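You operate a simulated robot arm through the tools that you are given. There is no shell and no other tool. Be economical: measure what you need, move in short steps, check, and stop when the job is done.

You run a simulated robot arm. Do the job below in one go: nothing can be reset, and whatever is moved stays where it is left.

## Task
Swap the green pad in its cradle for the blue one.
Fine: turn the black star knob to FREE first; the green pad goes on the pad tray; the knob ends at HOLD. Where these are worked on the way, their far stop is far enough and under half their travel is too little: black star knob.

It is judged by the outcome, as a careful person would: the job done as asked, and still so three seconds after it is handed in. It fails if anything else is knocked over, pushed out of place, dropped, spilled or broken.

## Robot
A 6-joint arm with a two-finger parallel gripper, fixed in place. Base frame: the origin is at the foot of the arm, x ahead of it, y to its left, z up; the work surface is at about z = 800. Units: mm, rad, N and s.
With the tool pointing down near the work surface it reaches from about 260 to 680 mm from the base axis. Its first joint turns from -1.152 to 1.152 rad. Payload 2.9 kg.
Tool frame: the origin (TCP) lies between the finger pads and is the grasp point; the fingertips stand 30 mm ahead of it; z points along the fingers, y is the line along which they close. The gripper opens to 110 mm. The fingers are 20 mm wide and 10 mm thick; the gripper's body (48 by 112 mm) begins 55 mm behind the TCP.
Orientation is that of the tool frame in the base frame, as [roll, pitch, yaw] about the fixed x, y, z axes, in that order (R = Rz(yaw) Ry(pitch) Rx(roll)). With the fingers straight down and closing along the base's y, the tool's x points along the base's -x, its y along +y and its z along -z.

## Interface
- The arm moves only by the tool step_arm. Its argument "plan" is a list of rows, each an object of numbers (a shift or turn left out is 0, a gripper value left out holds the last): "fingers": the gripper command, from -1 (fully open) to 1 (shut), values between in proportion; "x", "y", "z": the shift along the base's x, y, z in mm; "rx", "ry", "rz": the turn, a rotation vector about the base's x, y, z in degrees. In form: [{"fingers": .., "x": .., "y": .., "z": .., "rx": .., "ry": .., "rz": ..}, ...]. A call has 1 to 10 rows; each row shifts and turns the commanded pose from where the row before left it. Each row takes 0.2 s and may step no farther than 50 mm and 0.15 rad from the row before; otherwise, or with a gripper value out of range, the whole call is refused. Where a pose cannot be reached the arm comes as near as it can. A force on the tool above 70 N (or 10 N above the force at the start of the call, whichever is more), or a blocked arm, ends the call early, and 0.2 s more pass. The fingers move at their own pace (about 108 mm/s each) and stop on an object; they squeeze with about 39 N. The grip force told is the motor's: it shows also when the fingers shut on nothing. Time passes only in rows, and 0.2 s behind the last, so rows that do not move let the fingers close. It gives the time, the measured TCP pose, the force on the tool (base axes), the opening and the grip force at its end, in the units of the frame above (readings bear some noise), with the torque about the TCP (base axes, N m) and any sound that the robot's microphone picked up.
- Cameras (640 x 400 px; columns grow to the right, rows downward): "scene" is fixed at [82.4, 436.4, 1387.8]; the picture's right is [-0.71, -0.70, 0.00], its down [-0.38, 0.38, -0.84] and it looks along [0.59, -0.60, -0.54] (base axes); focal length 322 px, centre (320, 200). "wrist" rides on the gripper at [72, 17, -103] in the tool frame; the picture's right is [-0.23, 0.97, 0.00], its down [-0.76, -0.18, -0.62] and it looks along [-0.61, -0.14, 0.78] (tool axes); focal length 222 px, centre (320, 200). There is no depth. A picture from a camera that has moved, and an enlarged one, comes with that camera's place and axes in the base frame and with its lens.
- get_image(camera): a new picture of that camera. The clock stands still meanwhile.
- enlarge(camera, box): a new picture of the part [left, top, right, bottom] of that camera's present view, enlarged. The clock stands still meanwhile.
- finish_job(): hands the job in; it is judged then, once.

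Work in short steps. Places have to be worked out from the pictures, the camera data and where the tool is seen: move nearer, look again, correct. Check each grasp and each placing, and mend what went wrong. You have 120 turns and 68 pictures in all, those below and enlarged ones among them. Open the gripper and draw the arm clear of the work before you hand the job in, unless the task says otherwise; then end with one line.

The tools are called after "Emit:" as a command line: name --argument value ..., lists and objects as JSON in quotes. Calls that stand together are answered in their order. step_arm: Moves the arm, as the interface text tells. Its arguments: {"type":"object","properties":{"plan":{"type":"array","items":{"type":"object","properties":{"fingers":{"type":"number"},"x":{"type":"number"},"y":{"type":"number"},"z":{"type":"number"},"rx":{"type":"number"},"ry":{"type":"number"},"rz":{"type":"number"}}}}},"required":["plan"]} The other tools are called the same way: get_image (camera) takes a picture; enlarge (camera, box) takes an enlarged picture of a part of a camera's view; finish_job () hands the job in.

At the start:

```text
time: 0.0
eef_pos: [345.3, -199.1, 1056.8]
tcp_rot: [3.141, 0.001, -3.141]
ft_force: [0.4, 0.3, 0.3]
moment: [0.0, 0.01, -0.01]
gripper_width: 109.8
grasp_force: 0.0
```

scene: 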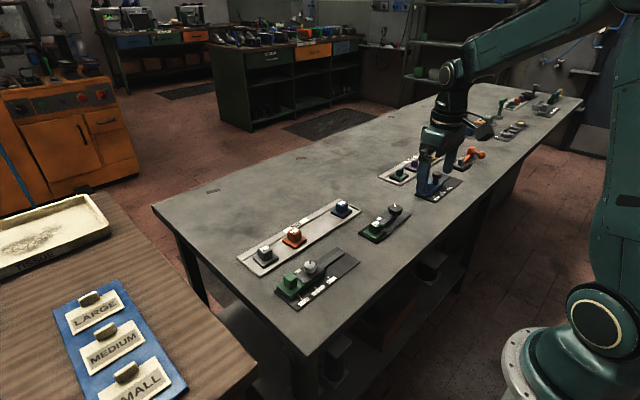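
wrist: 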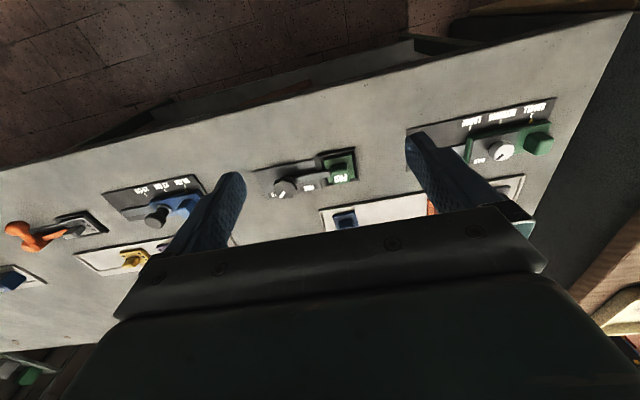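

The bench holds several devices; I enlarge the views to identify the cradle, knob, and pad tray.

Emit:
enlarge --camera "scene" --box '[220, 180, 420, 310]'

Emit:
enlarge --camera "scene" --box '[370, 80, 570, 210]'

Emit:
enlarge --camera "wrist" --box '[240, 90, 560, 250]'

Emit:
enlarge --camera "wrist" --box '[0, 150, 260, 310]'

```text
3.08 times, centred on (320, 245) of scene
camera zoom: at [82.4, 436.4, 1387.8], right [-0.71, -0.7, 0.0], down [-0.38, 0.38, -0.84], along [0.59, -0.6, -0.54], focal length 992 px, centre (320, 62)
```

zoom: 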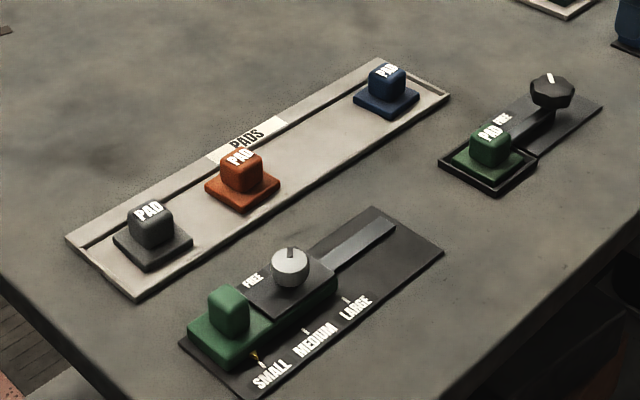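

```text
3.08 times, centred on (470, 145) of scene
camera zoom: at [82.4, 436.4, 1387.8], right [-0.71, -0.7, 0.0], down [-0.38, 0.38, -0.84], along [0.59, -0.6, -0.54], focal length 992 px, centre (-142, 369)
```

zoom: 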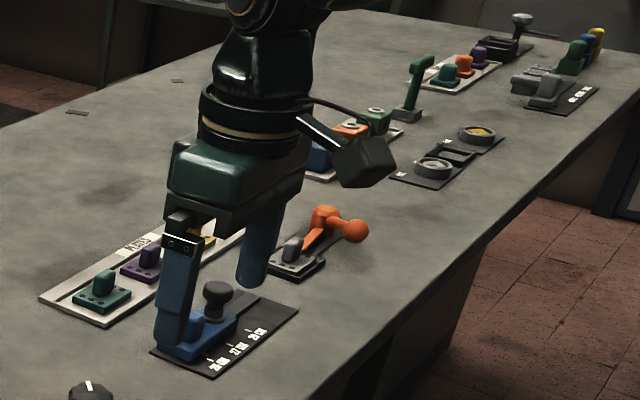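

```text
2.00 times, centred on (400, 170) of wrist
camera zoom: at [273.6, -181.8, 1160.5], right [0.23, 0.97, 0.0], down [0.76, -0.18, 0.62], along [0.61, -0.14, -0.78], focal length 444 px, centre (160, 260)
```

zoom: 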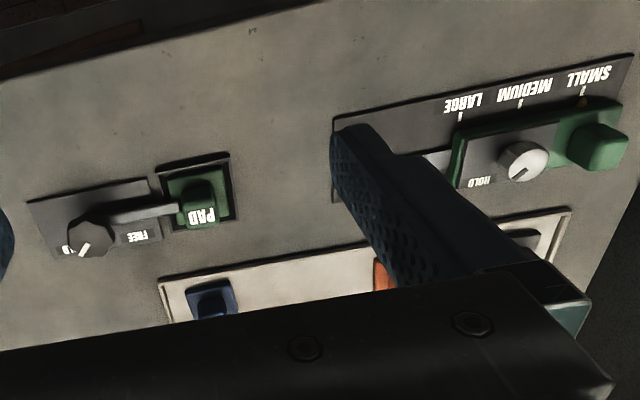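

```text
2.46 times, centred on (130, 230) of wrist
camera zoom: at [273.6, -181.8, 1160.5], right [0.23, 0.97, 0.0], down [0.76, -0.18, 0.62], along [0.61, -0.14, -0.78], focal length 547 px, centre (788, 126)
```

zoom: 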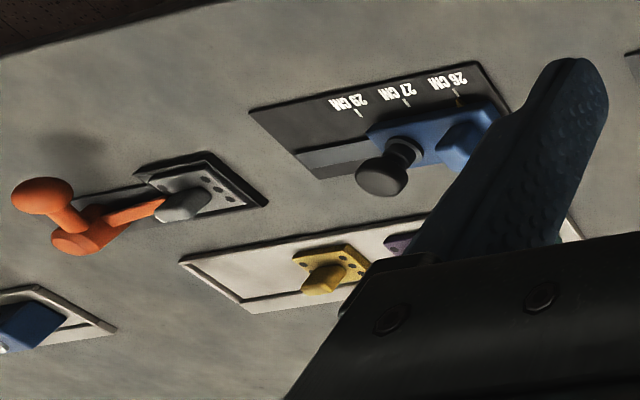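

The green PAD cradle is at about (480,-190), its black star knob at about (485,-297). The blue pad is at about (615,-202) on the PADS tray, which has a free place near y=-106. I move closer above the device to look.

Emit:
step_arm --plan '[{"x": 30, "y": -15, "z": -30}, {"x": 30, "y": -15, "z": -35}, {"x": 5, "y": -8, "z": -20}, {}]'

Emit:
get_image --camera "wrist"

```text
time: 1.0
eef_pos: [410.4, -238.1, 973.1]
tcp_rot: [-3.141, 0.0, 3.141]
ft_force: [0.0, 0.7, -0.2]
moment: [0.02, 0.0, -0.04]
gripper_width: 109.7
grasp_force: 0.0
```

```text
61 pictures are left
camera wrist: at [337.3, -221.1, 1077.2], right [0.23, 0.97, 0.0], down [0.76, -0.18, 0.62], along [0.61, -0.14, -0.78], focal length 222 px, centre (320, 200)
```

wrist: 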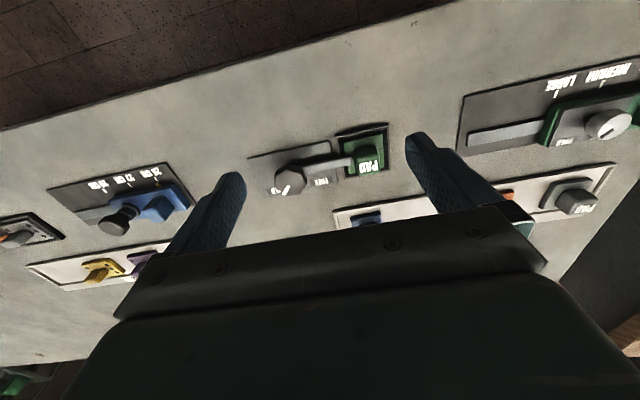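

Emit:
enlarge --camera "wrist" --box '[230, 110, 410, 230]'

Emit:
enlarge --camera "scene" --box '[340, 185, 430, 255]'

```text
3.33 times, centred on (320, 170) of wrist
camera zoom: at [337.3, -221.1, 1077.2], right [0.23, 0.97, 0.0], down [0.76, -0.18, 0.62], along [0.61, -0.14, -0.78], focal length 740 px, centre (320, 300)
```

zoom: 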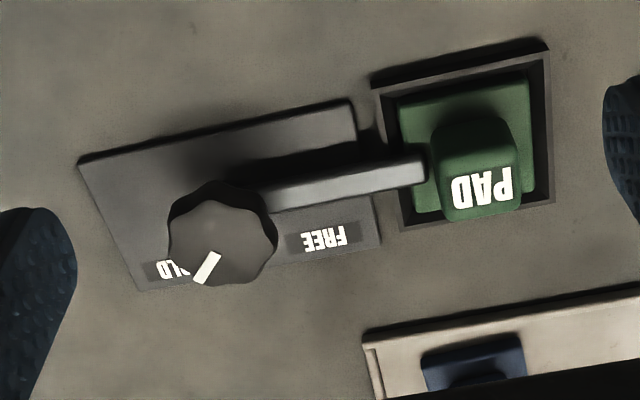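

```text
5.71 times, centred on (385, 220) of scene
camera zoom: at [82.4, 436.4, 1387.8], right [-0.71, -0.7, 0.0], down [-0.38, 0.38, -0.84], along [0.59, -0.6, -0.54], focal length 1842 px, centre (-51, 86)
```

zoom: 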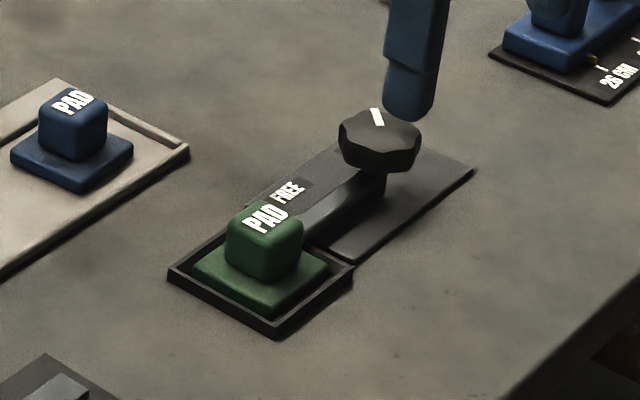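

Wrist and scene rays put the knob top at about (476,-290,850), pointing at HOLD with the clamp bar toward the pad. FREE is a counter-clockwise turn (+rz). I turn the gripper -90° and hover above the knob, with fingers to close along x, clear of the bar.

Emit:
step_arm --plan '[{"rz": -8.4, "x": 10, "y": -8}, {"rz": -8.4, "x": 10, "y": -8}, {"rz": -8.4, "x": 10, "y": -8}, {"rz": -8.4, "x": 10, "y": -8}, {"rz": -8.4, "x": 10, "y": -8}, {"rz": -8.4, "x": 10, "y": -8}, {"rz": -8.4, "x": 6, "y": -4}, {"rz": -8.4, "z": -15}, {"rz": -8.4, "z": -15}, {"rz": -8.4, "z": -10}]'

Emit:
step_arm --plan '[{"rz": -6, "fingers": -0.3}, {}, {}]'

Emit:
get_image --camera "wrist"

Emit:
get_image --camera "scene"

```text
time: 3.2
eef_pos: [477.4, -288.0, 930.4]
tcp_rot: [3.141, -0.002, 1.671]
ft_force: [-0.4, 0.2, 0.7]
moment: [0.01, -0.01, 0.0]
gripper_width: 110.2
grasp_force: 0.2
```

```text
time: 4.0
eef_pos: [477.5, -288.1, 931.3]
tcp_rot: [3.141, 0.0, 1.569]
ft_force: [0.3, 0.5, 0.3]
moment: [-0.01, -0.01, 0.01]
gripper_width: 71.6
grasp_force: 0.0
```

```text
58 pictures are left
camera wrist: at [494.4, -215.7, 1034.8], right [0.97, -0.23, 0.0], down [-0.18, -0.76, 0.62], along [-0.14, -0.61, -0.78], focal length 222 px, centre (320, 200)
```

wrist: 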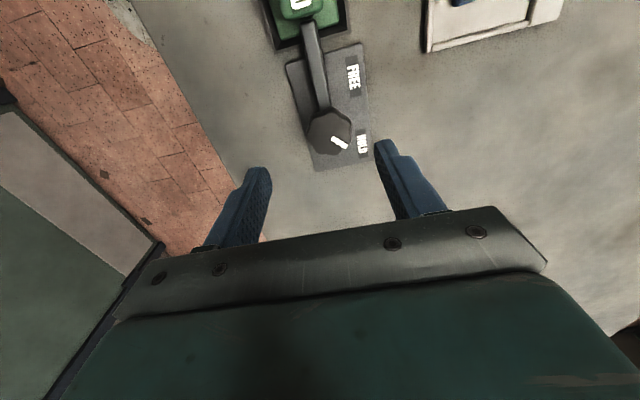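

```text
57 pictures are left
```

scene: 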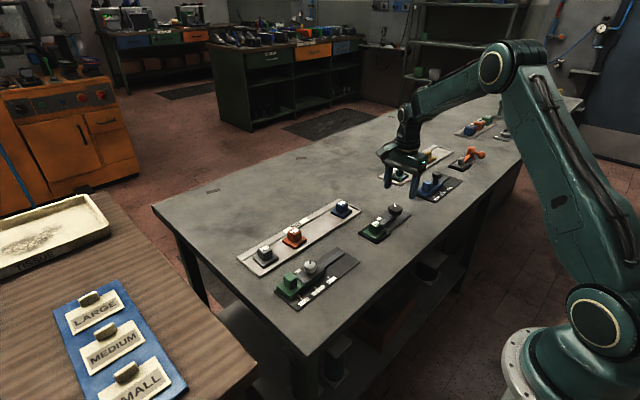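

Emit:
enlarge --camera "wrist" --box '[230, 0, 430, 200]'

Emit:
enlarge --camera "scene" --box '[340, 140, 460, 250]'

```text
2.00 times, centred on (330, 100) of wrist
camera zoom: at [494.4, -215.7, 1034.8], right [0.97, -0.23, 0.0], down [-0.18, -0.76, 0.62], along [-0.14, -0.61, -0.78], focal length 444 px, centre (300, 400)
```

zoom: 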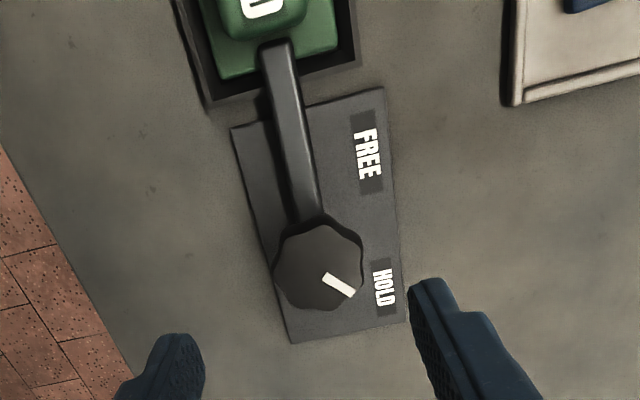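

```text
3.64 times, centred on (400, 195) of scene
camera zoom: at [82.4, 436.4, 1387.8], right [-0.71, -0.7, 0.0], down [-0.38, 0.38, -0.84], along [0.59, -0.6, -0.54], focal length 1172 px, centre (29, 218)
```

zoom: 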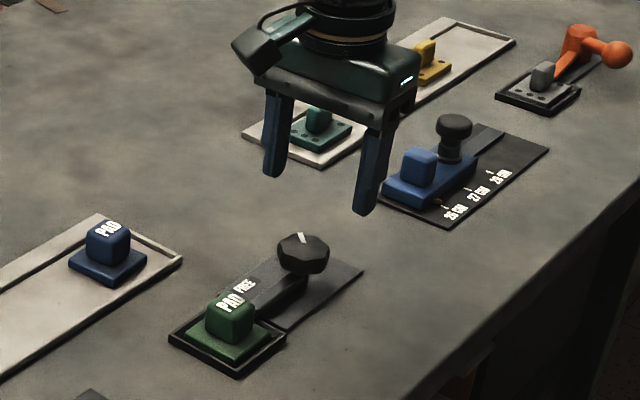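

The rays now agree on the knob centre at about (485,-292), top z about 840. I correct the position and descend to TCP z about 850.

Emit:
step_arm --plan '[{"x": 7.5, "y": -4}, {"z": -25}, {"z": -20}, {"z": -18}, {}]'

Emit:
enlarge --camera "scene" --box '[340, 140, 460, 250]'

Emit:
enlarge --camera "wrist" --box '[200, 0, 460, 250]'

```text
time: 5.2
eef_pos: [484.1, -293.1, 870.0]
tcp_rot: [-3.14, 0.0, 1.57]
ft_force: [-0.3, 0.4, -0.3]
moment: [0.04, 0.01, 0.04]
gripper_width: 71.4
grasp_force: 0.0
```

```text
3.64 times, centred on (400, 195) of scene
camera zoom: at [82.4, 436.4, 1387.8], right [-0.71, -0.7, 0.0], down [-0.38, 0.38, -0.84], along [0.59, -0.6, -0.54], focal length 1172 px, centre (29, 218)
```

zoom: 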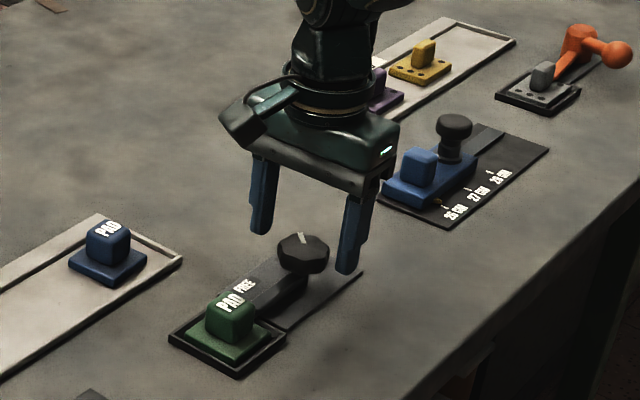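

```text
1.60 times, centred on (330, 125) of wrist
camera zoom: at [501.7, -219.4, 973.6], right [0.97, -0.23, 0.0], down [-0.18, -0.76, 0.62], along [-0.14, -0.61, -0.78], focal length 355 px, centre (304, 320)
```

zoom: 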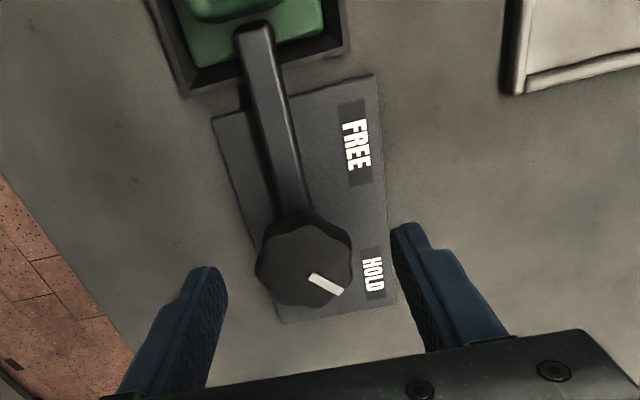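

Still aligned on (485,-291). I descend the last bit and close.

Emit:
step_arm --plan '[{"x": 1, "y": 1.5, "z": -10}, {"z": -9}, {}, {"fingers": 1}, {}, {}]'

Emit:
enlarge --camera "wrist" --box '[200, 0, 460, 250]'

```text
time: 6.6
eef_pos: [484.7, -289.9, 848.5]
tcp_rot: [-3.139, 0.0, 1.571]
ft_force: [-3.7, 0.2, -0.7]
moment: [-0.14, 0.05, -0.03]
gripper_width: 41.1
grasp_force: 44.7
```

```text
1.60 times, centred on (330, 125) of wrist
camera zoom: at [501.6, -218.1, 953.6], right [0.97, -0.23, 0.0], down [-0.18, -0.76, 0.62], along [-0.14, -0.61, -0.78], focal length 355 px, centre (304, 320)
```

zoom: 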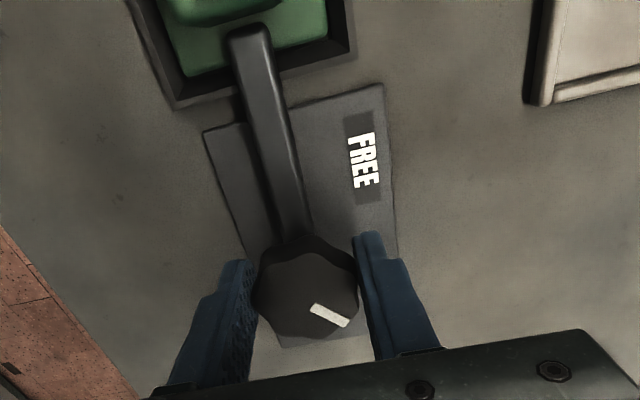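

The knob is gripped (41 mm). I turn counter-clockwise in small steps, watching the torque.

Emit:
step_arm --plan '[{"rz": 6}, {"rz": 6}, {"rz": 6}, {"rz": 6}, {}]'

Emit:
enlarge --camera "scene" --box '[340, 140, 460, 250]'

Emit:
enlarge --camera "wrist" --box '[200, 0, 460, 250]'

```text
time: 7.8
eef_pos: [482.9, -291.4, 849.3]
tcp_rot: [-3.139, -0.004, 1.988]
ft_force: [-19.0, -1.5, -4.2]
moment: [0.33, 0.41, -0.05]
gripper_width: 41.0
grasp_force: 44.7
```

```text
3.64 times, centred on (400, 195) of scene
camera zoom: at [82.0, 436.3, 1387.8], right [-0.71, -0.7, 0.0], down [-0.38, 0.38, -0.84], along [0.59, -0.6, -0.54], focal length 1172 px, centre (29, 218)
```

zoom: 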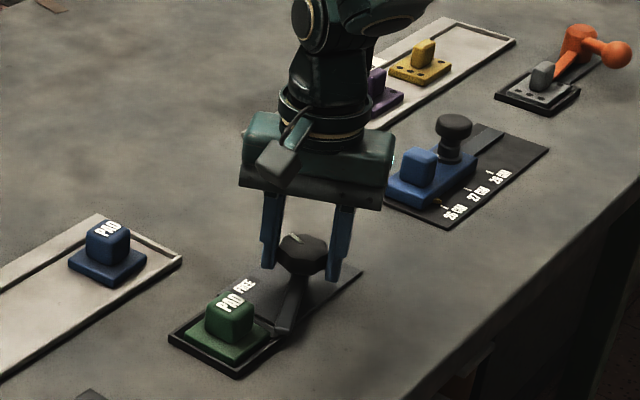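

```text
1.60 times, centred on (330, 125) of wrist
camera zoom: at [469.4, -218.0, 953.8], right [0.98, 0.19, 0.0], down [0.15, -0.77, 0.62], along [0.11, -0.61, -0.78], focal length 355 px, centre (304, 320)
```

zoom: 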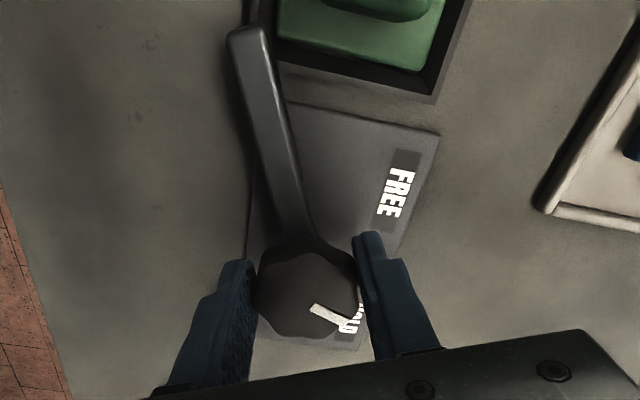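

The knob turns, and the bar swings off the pad. The side force of -19 N in x suggests I should shift slightly to -x; I continue turning.

Emit:
step_arm --plan '[{"rz": 6, "x": -1.5}, {"rz": 6}, {"rz": 6}, {"rz": 6}, {}]'

```text
time: 9.0
eef_pos: [482.5, -292.1, 849.9]
tcp_rot: [-3.138, -0.004, 2.406]
ft_force: [-28.2, -8.0, -3.0]
moment: [-0.09, 0.0, -0.11]
gripper_width: 41.3
grasp_force: 44.8
```

Emit:
step_arm --plan '[{"rz": 5, "x": -2, "y": -0.7}, {"rz": 6}, {"rz": 6}, {}]'

Emit:
enlarge --camera "wrist" --box '[200, 0, 460, 250]'

```text
time: 10.0
eef_pos: [481.8, -291.8, 850.3]
tcp_rot: [-3.139, 0.0, 2.704]
ft_force: [-23.4, -10.5, 4.3]
moment: [0.01, 0.37, -0.08]
gripper_width: 41.0
grasp_force: 44.3
```

```text
1.60 times, centred on (330, 125) of wrist
camera zoom: at [422.7, -246.5, 953.6], right [0.62, 0.78, 0.0], down [0.61, -0.48, 0.62], along [0.49, -0.39, -0.78], focal length 355 px, centre (304, 320)
```

zoom: 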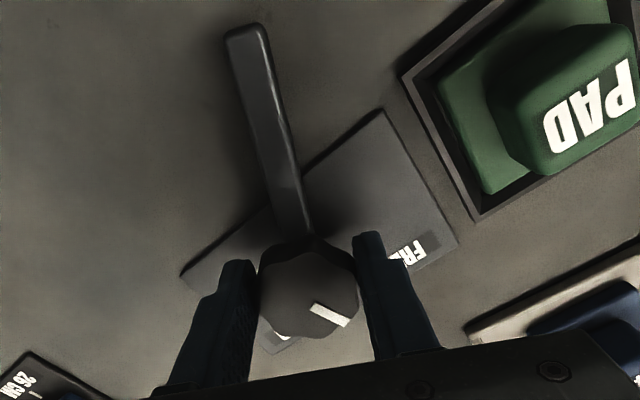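

Turned about 65° so far, with no stop yet; I keep going.

Emit:
step_arm --plan '[{"rz": 5, "x": -1.5, "y": -0.7}, {"rz": 6}, {"rz": 6}, {}]'

```text
time: 11.0
eef_pos: [481.3, -295.3, 849.1]
tcp_rot: [-3.139, 0.001, 3.0]
ft_force: [-13.3, -16.3, 2.4]
moment: [0.02, 0.71, -0.1]
gripper_width: 40.9
grasp_force: 44.9
```

Emit:
step_arm --plan '[{"rz": 5, "y": -0.7}, {"rz": 5}, {}]'

Emit:
enlarge --camera "wrist" --box '[200, 0, 460, 250]'

Emit:
enlarge --camera "scene" --box '[340, 140, 460, 250]'

```text
time: 11.8
eef_pos: [481.2, -294.9, 850.2]
tcp_rot: [-3.138, 0.002, -3.111]
ft_force: [-5.9, -17.0, -2.7]
moment: [-0.22, -0.38, -0.99]
gripper_width: 41.2
grasp_force: 44.7
```

```text
1.60 times, centred on (330, 125) of wrist
camera zoom: at [407.7, -279.8, 953.5], right [0.2, 0.98, 0.0], down [0.77, -0.15, 0.63], along [0.61, -0.12, -0.78], focal length 355 px, centre (304, 320)
```

zoom: 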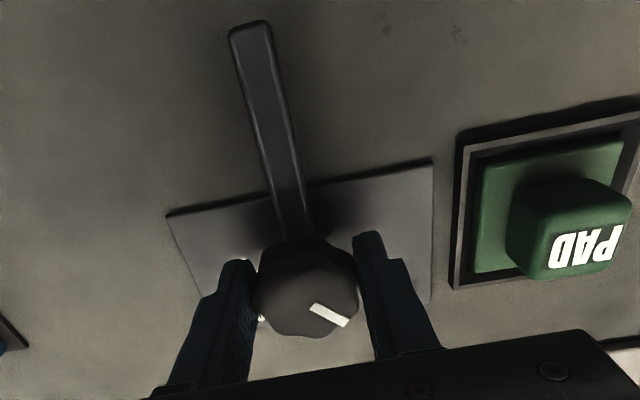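

```text
3.64 times, centred on (400, 195) of scene
camera zoom: at [82.3, 436.0, 1387.9], right [-0.71, -0.7, 0.0], down [-0.38, 0.39, -0.84], along [0.59, -0.6, -0.54], focal length 1172 px, centre (29, 218)
```

zoom: 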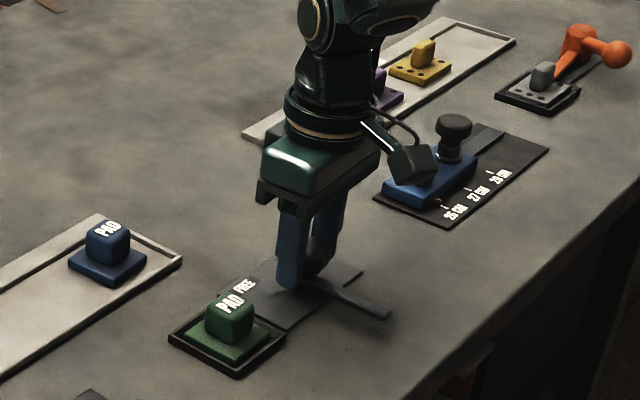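

The bar is at 90° and the torque jumped to -1 N m, so the knob is at the FREE stop. I open, rise and look.

Emit:
step_arm --plan '[{"fingers": -0.3}, {}, {"z": 25}, {"z": 40}, {"z": 40}, {"y": 10}, {}]'

Emit:
get_image --camera "wrist"

Emit:
enlarge --camera "wrist" --box '[230, 50, 430, 220]'

Emit:
enlarge --camera "scene" --box '[320, 170, 440, 260]'

```text
time: 13.4
eef_pos: [481.7, -284.9, 954.9]
tcp_rot: [-3.142, 0.0, -3.107]
ft_force: [0.5, 0.0, 0.1]
moment: [0.01, 0.01, 0.01]
gripper_width: 71.5
grasp_force: 0.1
```

```text
46 pictures are left
camera wrist: at [407.2, -269.9, 1058.0], right [0.19, 0.98, 0.0], down [0.77, -0.15, 0.62], along [0.61, -0.12, -0.78], focal length 222 px, centre (320, 200)
```

wrist: 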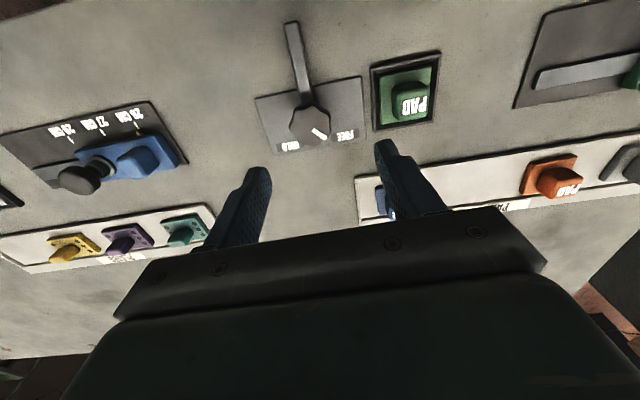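

```text
2.35 times, centred on (330, 135) of wrist
camera zoom: at [407.2, -269.9, 1058.0], right [0.19, 0.98, 0.0], down [0.77, -0.15, 0.62], along [0.61, -0.12, -0.78], focal length 523 px, centre (296, 353)
```

zoom: 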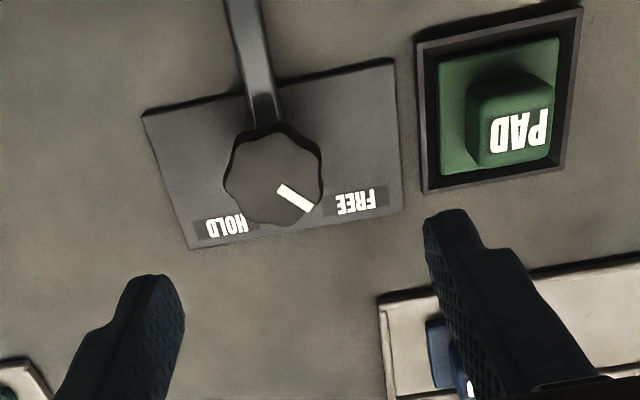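

```text
4.44 times, centred on (380, 215) of scene
camera zoom: at [82.4, 436.4, 1387.8], right [-0.71, -0.7, 0.0], down [-0.38, 0.38, -0.84], along [0.59, -0.6, -0.54], focal length 1433 px, centre (53, 133)
```

zoom: 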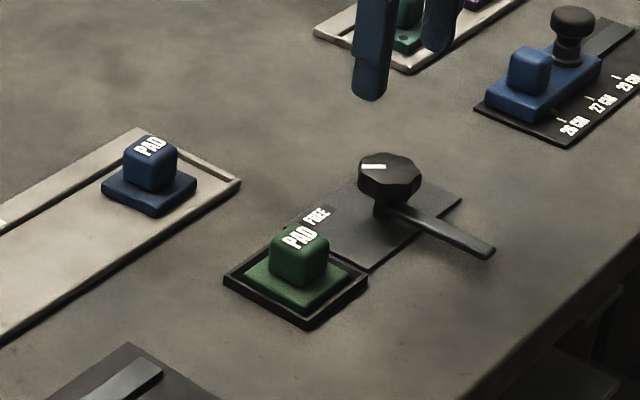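

The knob points at FREE and the bar is clear. The green pad's handle top is at about (481,-196,842); I move above it.

Emit:
step_arm --plan '[{"y": 30, "rz": -2}, {"y": 30}, {"y": 29}, {"z": -30}, {}]'

Emit:
get_image --camera "wrist"

Emit:
enlarge --camera "scene" --box '[320, 170, 440, 260]'

```text
time: 14.6
eef_pos: [481.9, -193.5, 925.3]
tcp_rot: [3.14, 0.001, -3.14]
ft_force: [0.5, 0.4, -1.0]
moment: [-0.02, 0.02, -0.02]
gripper_width: 71.5
grasp_force: 0.0
```

```text
43 pictures are left
camera wrist: at [408.5, -176.5, 1029.1], right [0.23, 0.97, 0.0], down [0.76, -0.18, 0.62], along [0.61, -0.14, -0.78], focal length 222 px, centre (320, 200)
```

wrist: 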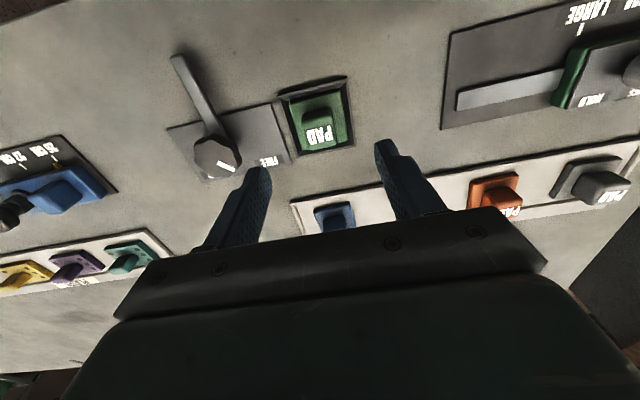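

```text
4.44 times, centred on (380, 215) of scene
camera zoom: at [82.4, 436.4, 1387.8], right [-0.71, -0.7, 0.0], down [-0.38, 0.38, -0.84], along [0.59, -0.6, -0.54], focal length 1433 px, centre (53, 133)
```

zoom: 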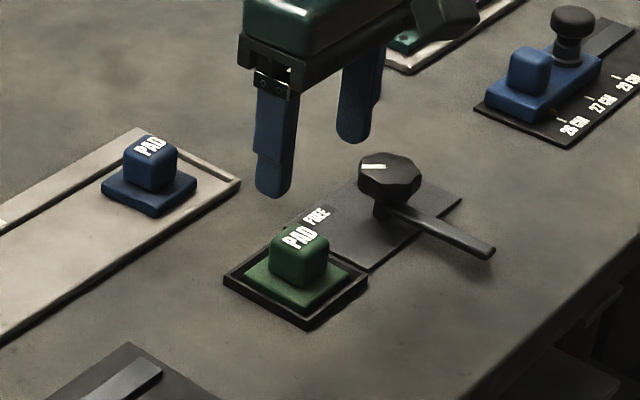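

The handle top reads at (482,-194), aligned with the tool. I descend to z about 849 and check before closing.

Emit:
step_arm --plan '[{"z": -30}, {"z": -25}, {"z": -15}, {}]'

Emit:
enlarge --camera "wrist" --box '[200, 0, 460, 250]'

Emit:
enlarge --camera "scene" --box '[320, 170, 440, 260]'

```text
time: 15.6
eef_pos: [482.9, -193.7, 855.5]
tcp_rot: [3.141, -0.001, 3.141]
ft_force: [0.0, 0.0, 0.2]
moment: [0.02, -0.03, 0.01]
gripper_width: 71.5
grasp_force: 0.1
```

```text
1.60 times, centred on (330, 125) of wrist
camera zoom: at [409.5, -176.9, 959.7], right [0.23, 0.97, 0.0], down [0.76, -0.18, 0.62], along [0.61, -0.14, -0.78], focal length 355 px, centre (304, 320)
```

zoom: 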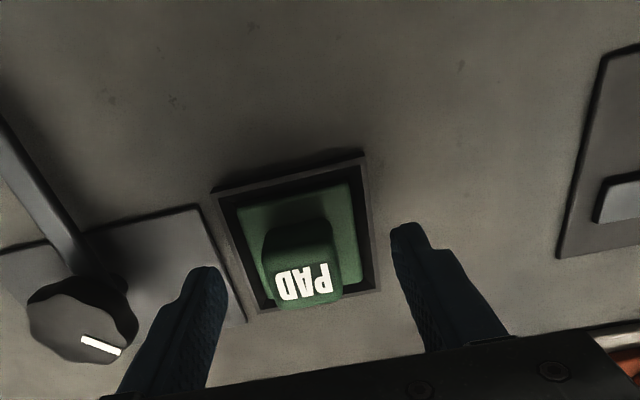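

```text
4.44 times, centred on (380, 215) of scene
camera zoom: at [82.4, 436.4, 1387.8], right [-0.71, -0.7, 0.0], down [-0.38, 0.38, -0.84], along [0.59, -0.6, -0.54], focal length 1433 px, centre (53, 133)
```

zoom: 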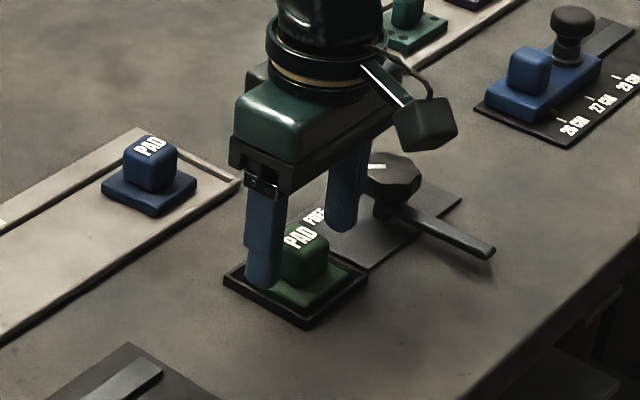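

Alignment is good. I lower 6 mm and close on the handle.

Emit:
step_arm --plan '[{"z": -6, "x": -1}, {"fingers": 1}, {}, {}]'

```text
time: 16.6
eef_pos: [480.0, -194.3, 849.8]
tcp_rot: [-3.141, 0.0, -3.141]
ft_force: [-0.1, 0.0, 0.3]
moment: [0.03, -0.03, -0.03]
gripper_width: 29.0
grasp_force: 39.1
```

The handle is gripped at 29 mm. I lift straight up.

Emit:
step_arm --plan '[{"z": 8}, {"z": 15}, {"z": 30}, {"z": 30}, {}]'

Emit:
get_image --camera "wrist"

Emit:
enlarge --camera "scene" --box '[230, 160, 430, 290]'

```text
time: 17.8
eef_pos: [479.9, -194.1, 932.1]
tcp_rot: [-3.14, 0.001, -3.141]
ft_force: [0.5, 0.5, -1.7]
moment: [0.0, 0.01, -0.01]
gripper_width: 29.1
grasp_force: 38.9
```

```text
39 pictures are left
camera wrist: at [406.6, -175.8, 1037.0], right [0.23, 0.97, 0.0], down [0.76, -0.18, 0.62], along [0.61, -0.14, -0.78], focal length 222 px, centre (320, 200)
```

wrist: 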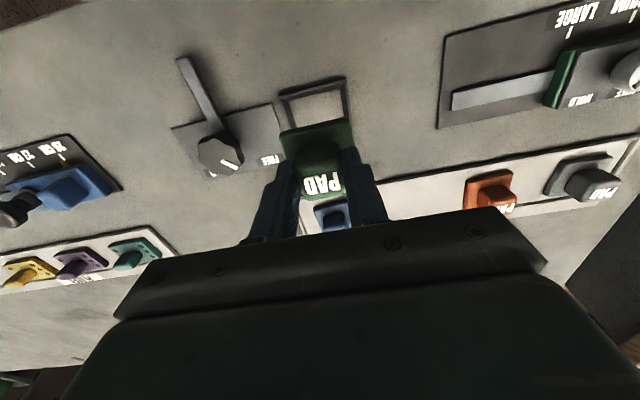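

```text
3.08 times, centred on (330, 225) of scene
camera zoom: at [82.4, 436.4, 1387.8], right [-0.71, -0.7, 0.0], down [-0.38, 0.38, -0.84], along [0.59, -0.6, -0.54], focal length 992 px, centre (289, 123)
```

zoom: 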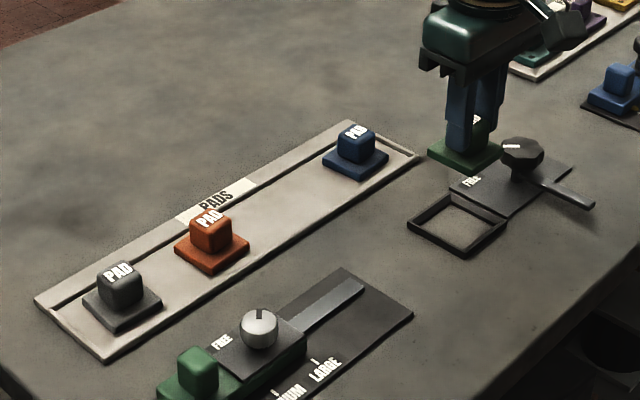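

The green pad is held level and the cradle is empty. I carry it above the free tray place midway between orange and blue, about (613,-107).

Emit:
step_arm --plan '[{"x": 15, "y": 29}, {"x": 30, "y": 29}, {"x": 30, "y": 29}, {"x": 30}, {"x": 28}, {}]'

Emit:
get_image --camera "wrist"

Emit:
enlarge --camera "scene" --box '[220, 160, 420, 290]'

```text
time: 19.2
eef_pos: [614.9, -107.2, 930.9]
tcp_rot: [-3.14, 0.001, -3.14]
ft_force: [0.5, 0.8, -0.2]
moment: [0.01, -0.02, -0.01]
gripper_width: 29.2
grasp_force: 39.1
```

```text
37 pictures are left
camera wrist: at [540.8, -89.2, 1035.8], right [0.23, 0.97, 0.0], down [0.76, -0.18, 0.62], along [0.61, -0.14, -0.78], focal length 222 px, centre (320, 200)
```

wrist: 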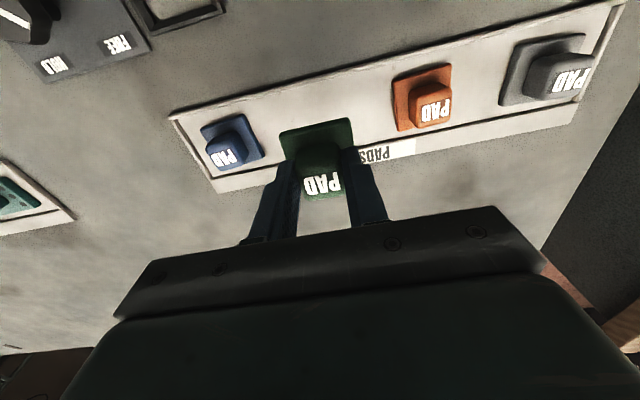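

```text
3.08 times, centred on (320, 225) of scene
camera zoom: at [82.4, 436.4, 1387.8], right [-0.71, -0.7, 0.0], down [-0.38, 0.38, -0.84], along [0.59, -0.6, -0.54], focal length 992 px, centre (320, 123)
```

zoom: 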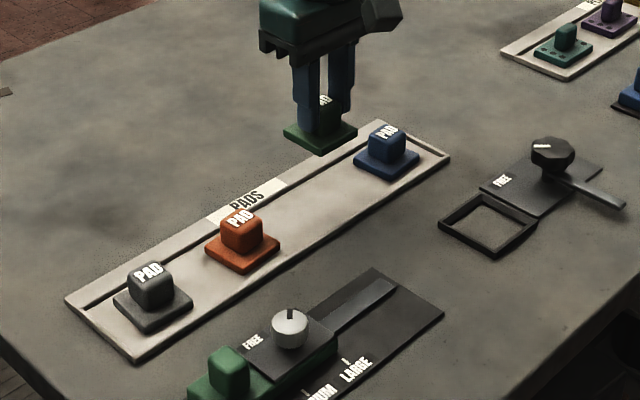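

The blue handle reads at (614,-194) and orange at (618,-9), so the centre of the gap is about (615,-102). I nudge over and lower.

Emit:
step_arm --plan '[{"y": 5, "z": -25}, {"z": -25}, {"z": -15}, {}]'

Emit:
enlarge --camera "scene" --box '[270, 180, 390, 260]'

```text
time: 20.2
eef_pos: [612.7, -101.5, 867.3]
tcp_rot: [3.14, 0.001, -3.141]
ft_force: [0.5, 0.2, -1.5]
moment: [-0.03, 0.03, 0.0]
gripper_width: 28.8
grasp_force: 38.8
```

```text
5.00 times, centred on (330, 220) of scene
camera zoom: at [82.4, 436.4, 1387.8], right [-0.71, -0.7, 0.0], down [-0.38, 0.38, -0.84], along [0.59, -0.6, -0.54], focal length 1612 px, centre (270, 100)
```

zoom: 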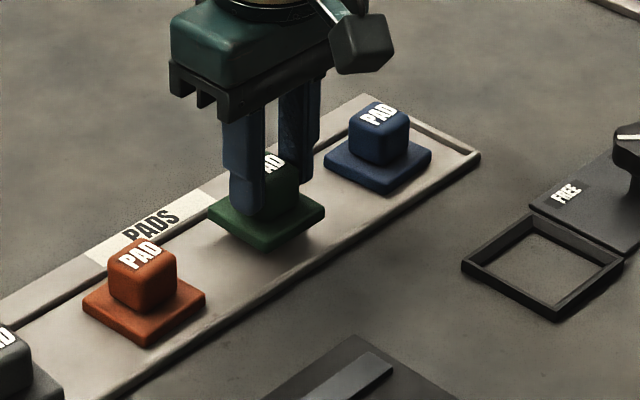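

The pad is over the tray, lined up with its neighbours. I lower gently to contact.

Emit:
step_arm --plan '[{"z": -5}, {"z": -3}, {"z": -3}, {"z": -2}, {}]'

```text
time: 21.4
eef_pos: [613.3, -102.8, 851.9]
tcp_rot: [-3.141, 0.001, -3.141]
ft_force: [-0.3, -0.2, -0.1]
moment: [0.03, 0.0, 0.01]
gripper_width: 29.2
grasp_force: 39.7
```

Emit:
step_arm --plan '[{"z": -2}, {}, {"z": -2}, {}]'

Emit:
enlarge --camera "scene" --box '[270, 180, 390, 260]'

```text
time: 22.4
eef_pos: [614.4, -102.7, 852.8]
tcp_rot: [3.14, 0.004, -3.14]
ft_force: [-7.9, 6.0, 29.3]
moment: [0.21, 0.6, -0.03]
gripper_width: 29.1
grasp_force: 39.4
```

```text
5.00 times, centred on (330, 220) of scene
camera zoom: at [81.7, 436.6, 1387.7], right [-0.71, -0.7, 0.0], down [-0.38, 0.38, -0.84], along [0.59, -0.6, -0.54], focal length 1612 px, centre (270, 100)
```

zoom: 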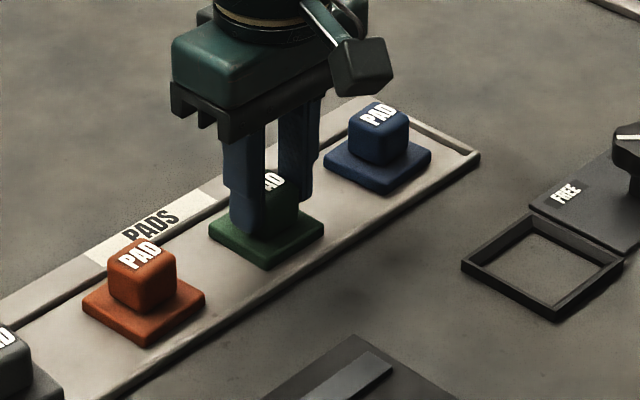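

Contact is felt at z about 852 (29 N). I relax, open, and rise.

Emit:
step_arm --plan '[{"z": 2.5}, {}, {"fingers": -0.1}, {}, {"z": 20}, {"z": 35}, {"z": 30}, {}]'

Emit:
get_image --camera "wrist"

Emit:
enlarge --camera "scene" --box '[220, 170, 420, 300]'

```text
time: 24.2
eef_pos: [612.7, -103.0, 935.5]
tcp_rot: [3.139, 0.001, 3.141]
ft_force: [0.7, 0.1, -0.3]
moment: [-0.02, -0.02, -0.01]
gripper_width: 60.8
grasp_force: 0.0
```

```text
33 pictures are left
camera wrist: at [539.0, -85.8, 1039.4], right [0.23, 0.97, 0.0], down [0.76, -0.18, 0.62], along [0.61, -0.14, -0.78], focal length 222 px, centre (320, 200)
```

wrist: 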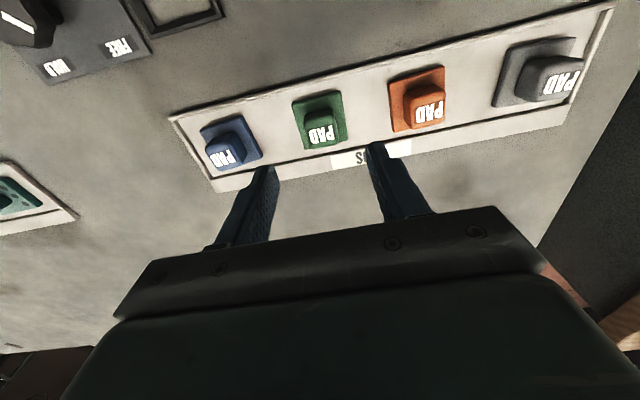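

```text
3.08 times, centred on (320, 235) of scene
camera zoom: at [82.4, 436.4, 1387.8], right [-0.71, -0.7, 0.0], down [-0.38, 0.38, -0.84], along [0.59, -0.6, -0.54], focal length 992 px, centre (320, 92)
```

zoom: 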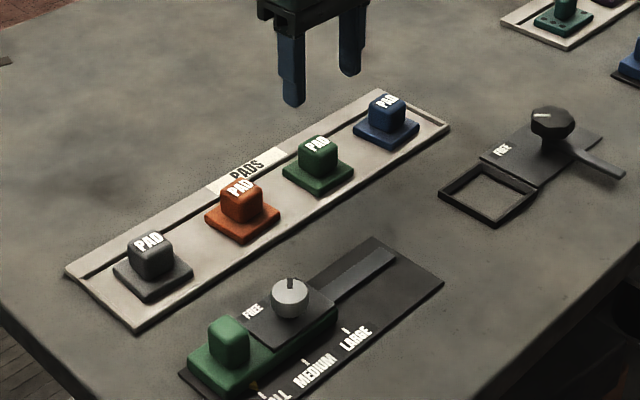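

The green pad sits properly on the tray. Relative to it, the blue handle is at about (612,-196); I move above it.

Emit:
step_arm --plan '[{"y": -30, "fingers": -0.2}, {"y": -30}, {"y": -33}, {"z": -15}, {}]'

Emit:
enlarge --camera "wrist" --box '[200, 0, 460, 250]'

```text
time: 25.4
eef_pos: [611.6, -195.4, 922.2]
tcp_rot: [-3.141, -0.001, 3.141]
ft_force: [0.8, 0.5, -0.2]
moment: [0.0, 0.0, 0.01]
gripper_width: 66.0
grasp_force: 0.0
```

```text
1.60 times, centred on (330, 125) of wrist
camera zoom: at [538.5, -178.6, 1025.6], right [0.23, 0.97, 0.0], down [0.76, -0.18, 0.62], along [0.61, -0.14, -0.78], focal length 355 px, centre (304, 320)
```

zoom: 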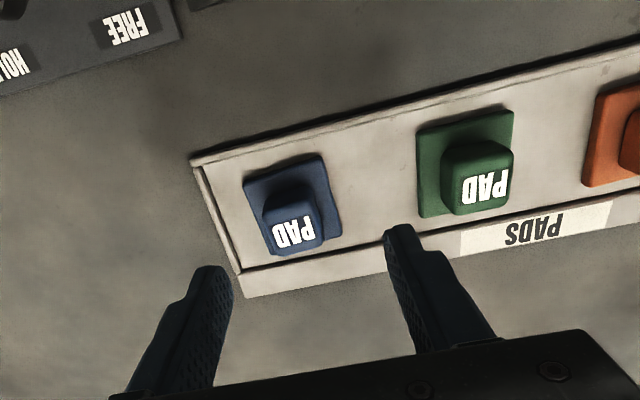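

The blue pad looks turned about +4°. I match that yaw, shift slightly (x+1, y-2.5), and descend.

Emit:
step_arm --plan '[{"rz": 4, "x": 1, "y": -2.5}, {"z": -25}, {"z": -25}, {"z": -10}, {}]'

Emit:
enlarge --camera "wrist" --box '[200, 0, 460, 250]'

Emit:
enlarge --camera "scene" --box '[270, 160, 390, 240]'

```text
time: 26.6
eef_pos: [614.1, -196.4, 862.1]
tcp_rot: [-3.141, 0.0, -3.071]
ft_force: [0.2, 0.0, -0.6]
moment: [-0.05, 0.05, 0.0]
gripper_width: 65.9
grasp_force: 0.1
```

```text
1.60 times, centred on (330, 125) of wrist
camera zoom: at [539.8, -184.9, 966.0], right [0.16, 0.99, 0.0], down [0.77, -0.12, 0.62], along [0.62, -0.1, -0.78], focal length 355 px, centre (304, 320)
```

zoom: 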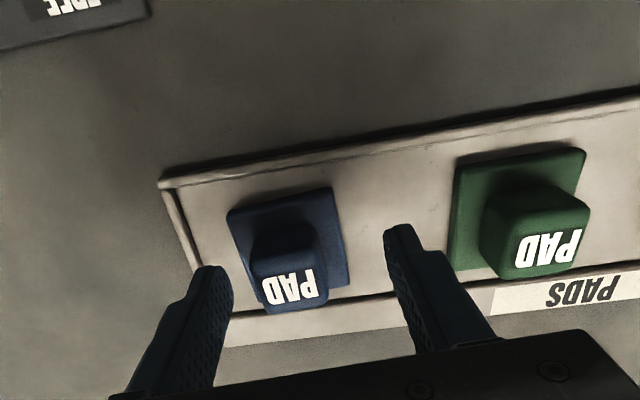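

```text
5.00 times, centred on (330, 200) of scene
camera zoom: at [82.4, 436.4, 1387.8], right [-0.71, -0.7, 0.0], down [-0.38, 0.38, -0.84], along [0.59, -0.6, -0.54], focal length 1612 px, centre (270, 200)
```

zoom: 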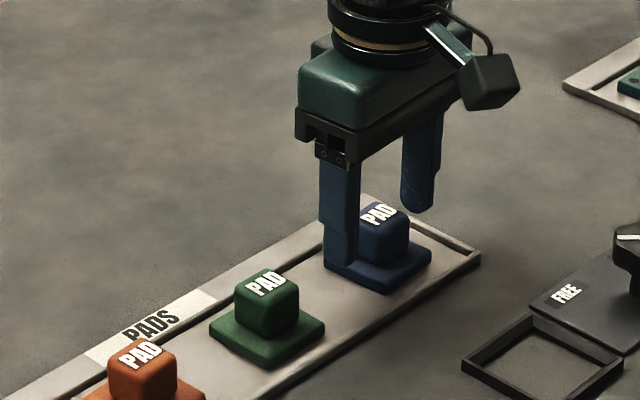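

The blue handle centre reads at about (615,-203), so I shift y -6 and lower to the grip height.

Emit:
step_arm --plan '[{"y": -6}, {"z": -10}, {}, {"fingers": 1}, {}, {}]'

Emit:
enlarge --camera "wrist" --box '[200, 0, 460, 250]'

```text
time: 28.0
eef_pos: [614.5, -203.4, 851.7]
tcp_rot: [-3.141, 0.002, -3.071]
ft_force: [0.3, -0.4, 1.0]
moment: [0.01, -0.01, -0.02]
gripper_width: 29.1
grasp_force: 39.2
```

```text
1.60 times, centred on (330, 125) of wrist
camera zoom: at [540.8, -190.6, 954.9], right [0.16, 0.99, 0.0], down [0.77, -0.12, 0.62], along [0.62, -0.1, -0.78], focal length 355 px, centre (304, 320)
```

zoom: 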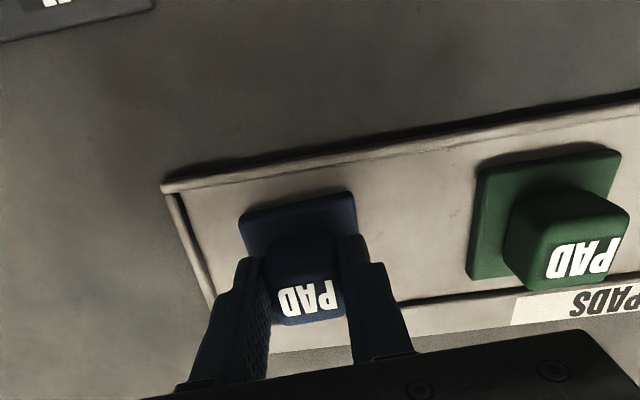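

The blue pad is gripped at 29 mm. I lift and turn back the 4°.

Emit:
step_arm --plan '[{"z": 8}, {"z": 15}, {"z": 30}, {"z": 28, "rz": -4}, {}]'

Emit:
get_image --camera "wrist"

```text
time: 29.2
eef_pos: [613.1, -200.9, 931.8]
tcp_rot: [3.141, -0.001, -3.141]
ft_force: [1.4, 1.0, -1.3]
moment: [-0.04, 0.01, 0.01]
gripper_width: 28.8
grasp_force: 39.2
```

```text
27 pictures are left
camera wrist: at [539.5, -184.3, 1035.6], right [0.23, 0.97, 0.0], down [0.76, -0.18, 0.62], along [0.61, -0.14, -0.78], focal length 222 px, centre (320, 200)
```

wrist: 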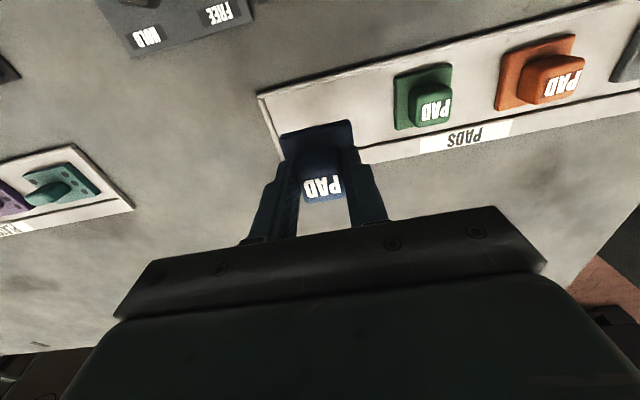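

The blue pad sits in the hand almost as the green did, about 1.5 mm farther in +x. I carry it to above the cradle, at (479,-194).

Emit:
step_arm --plan '[{"x": -34, "y": 2}, {"x": -34, "y": 2}, {"x": -34, "y": 2.5}, {"x": -32}, {}, {}]'

Emit:
enlarge --camera "wrist" --box '[200, 50, 460, 250]'

Emit:
enlarge --camera "scene" --box '[320, 170, 440, 260]'

```text
time: 30.6
eef_pos: [477.4, -197.1, 934.6]
tcp_rot: [-3.141, 0.003, -3.14]
ft_force: [0.3, 0.2, -1.4]
moment: [-0.02, 0.02, 0.0]
gripper_width: 29.0
grasp_force: 39.1
```

```text
2.00 times, centred on (330, 150) of wrist
camera zoom: at [405.0, -179.1, 1037.4], right [0.23, 0.97, 0.0], down [0.76, -0.18, 0.62], along [0.61, -0.14, -0.78], focal length 444 px, centre (300, 300)
```

zoom: 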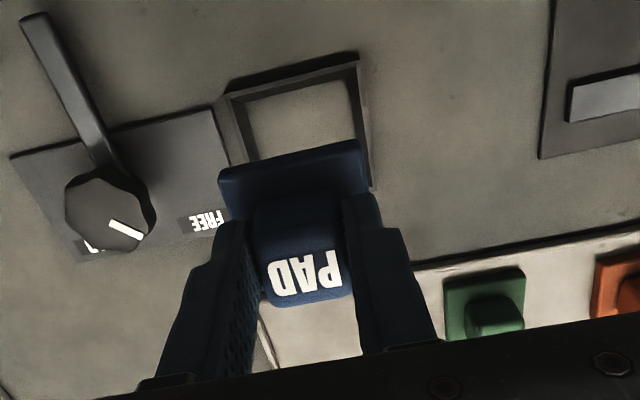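

```text
4.44 times, centred on (380, 215) of scene
camera zoom: at [82.4, 436.4, 1387.8], right [-0.71, -0.7, 0.0], down [-0.38, 0.38, -0.84], along [0.59, -0.6, -0.54], focal length 1433 px, centre (53, 133)
```

zoom: 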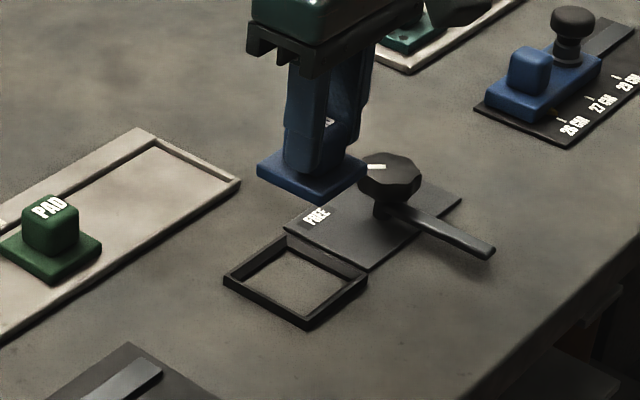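

Emit:
step_arm --plan '[{"x": 1, "y": 2, "z": -25}, {"z": -25}, {"z": -12}, {}, {}]'

Emit:
enlarge --camera "wrist" --box '[200, 50, 460, 250]'

Emit:
enlarge --camera "scene" --box '[340, 190, 420, 250]'

```text
time: 31.8
eef_pos: [480.2, -193.2, 869.8]
tcp_rot: [-3.141, -0.002, -3.141]
ft_force: [0.7, -0.5, 0.1]
moment: [0.01, -0.01, 0.03]
gripper_width: 28.8
grasp_force: 40.0
```

```text
2.00 times, centred on (330, 150) of wrist
camera zoom: at [407.6, -176.0, 974.1], right [0.23, 0.97, 0.0], down [0.76, -0.18, 0.62], along [0.61, -0.14, -0.78], focal length 444 px, centre (300, 300)
```

zoom: 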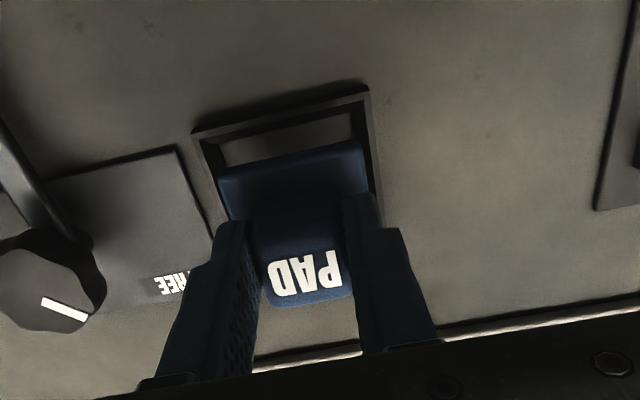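

```text
6.67 times, centred on (380, 220) of scene
camera zoom: at [82.4, 436.4, 1387.8], right [-0.71, -0.7, 0.0], down [-0.38, 0.38, -0.84], along [0.59, -0.6, -0.54], focal length 2150 px, centre (-80, 67)
```

zoom: 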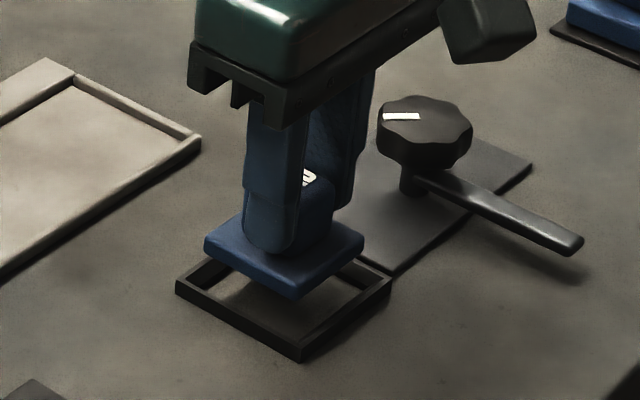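

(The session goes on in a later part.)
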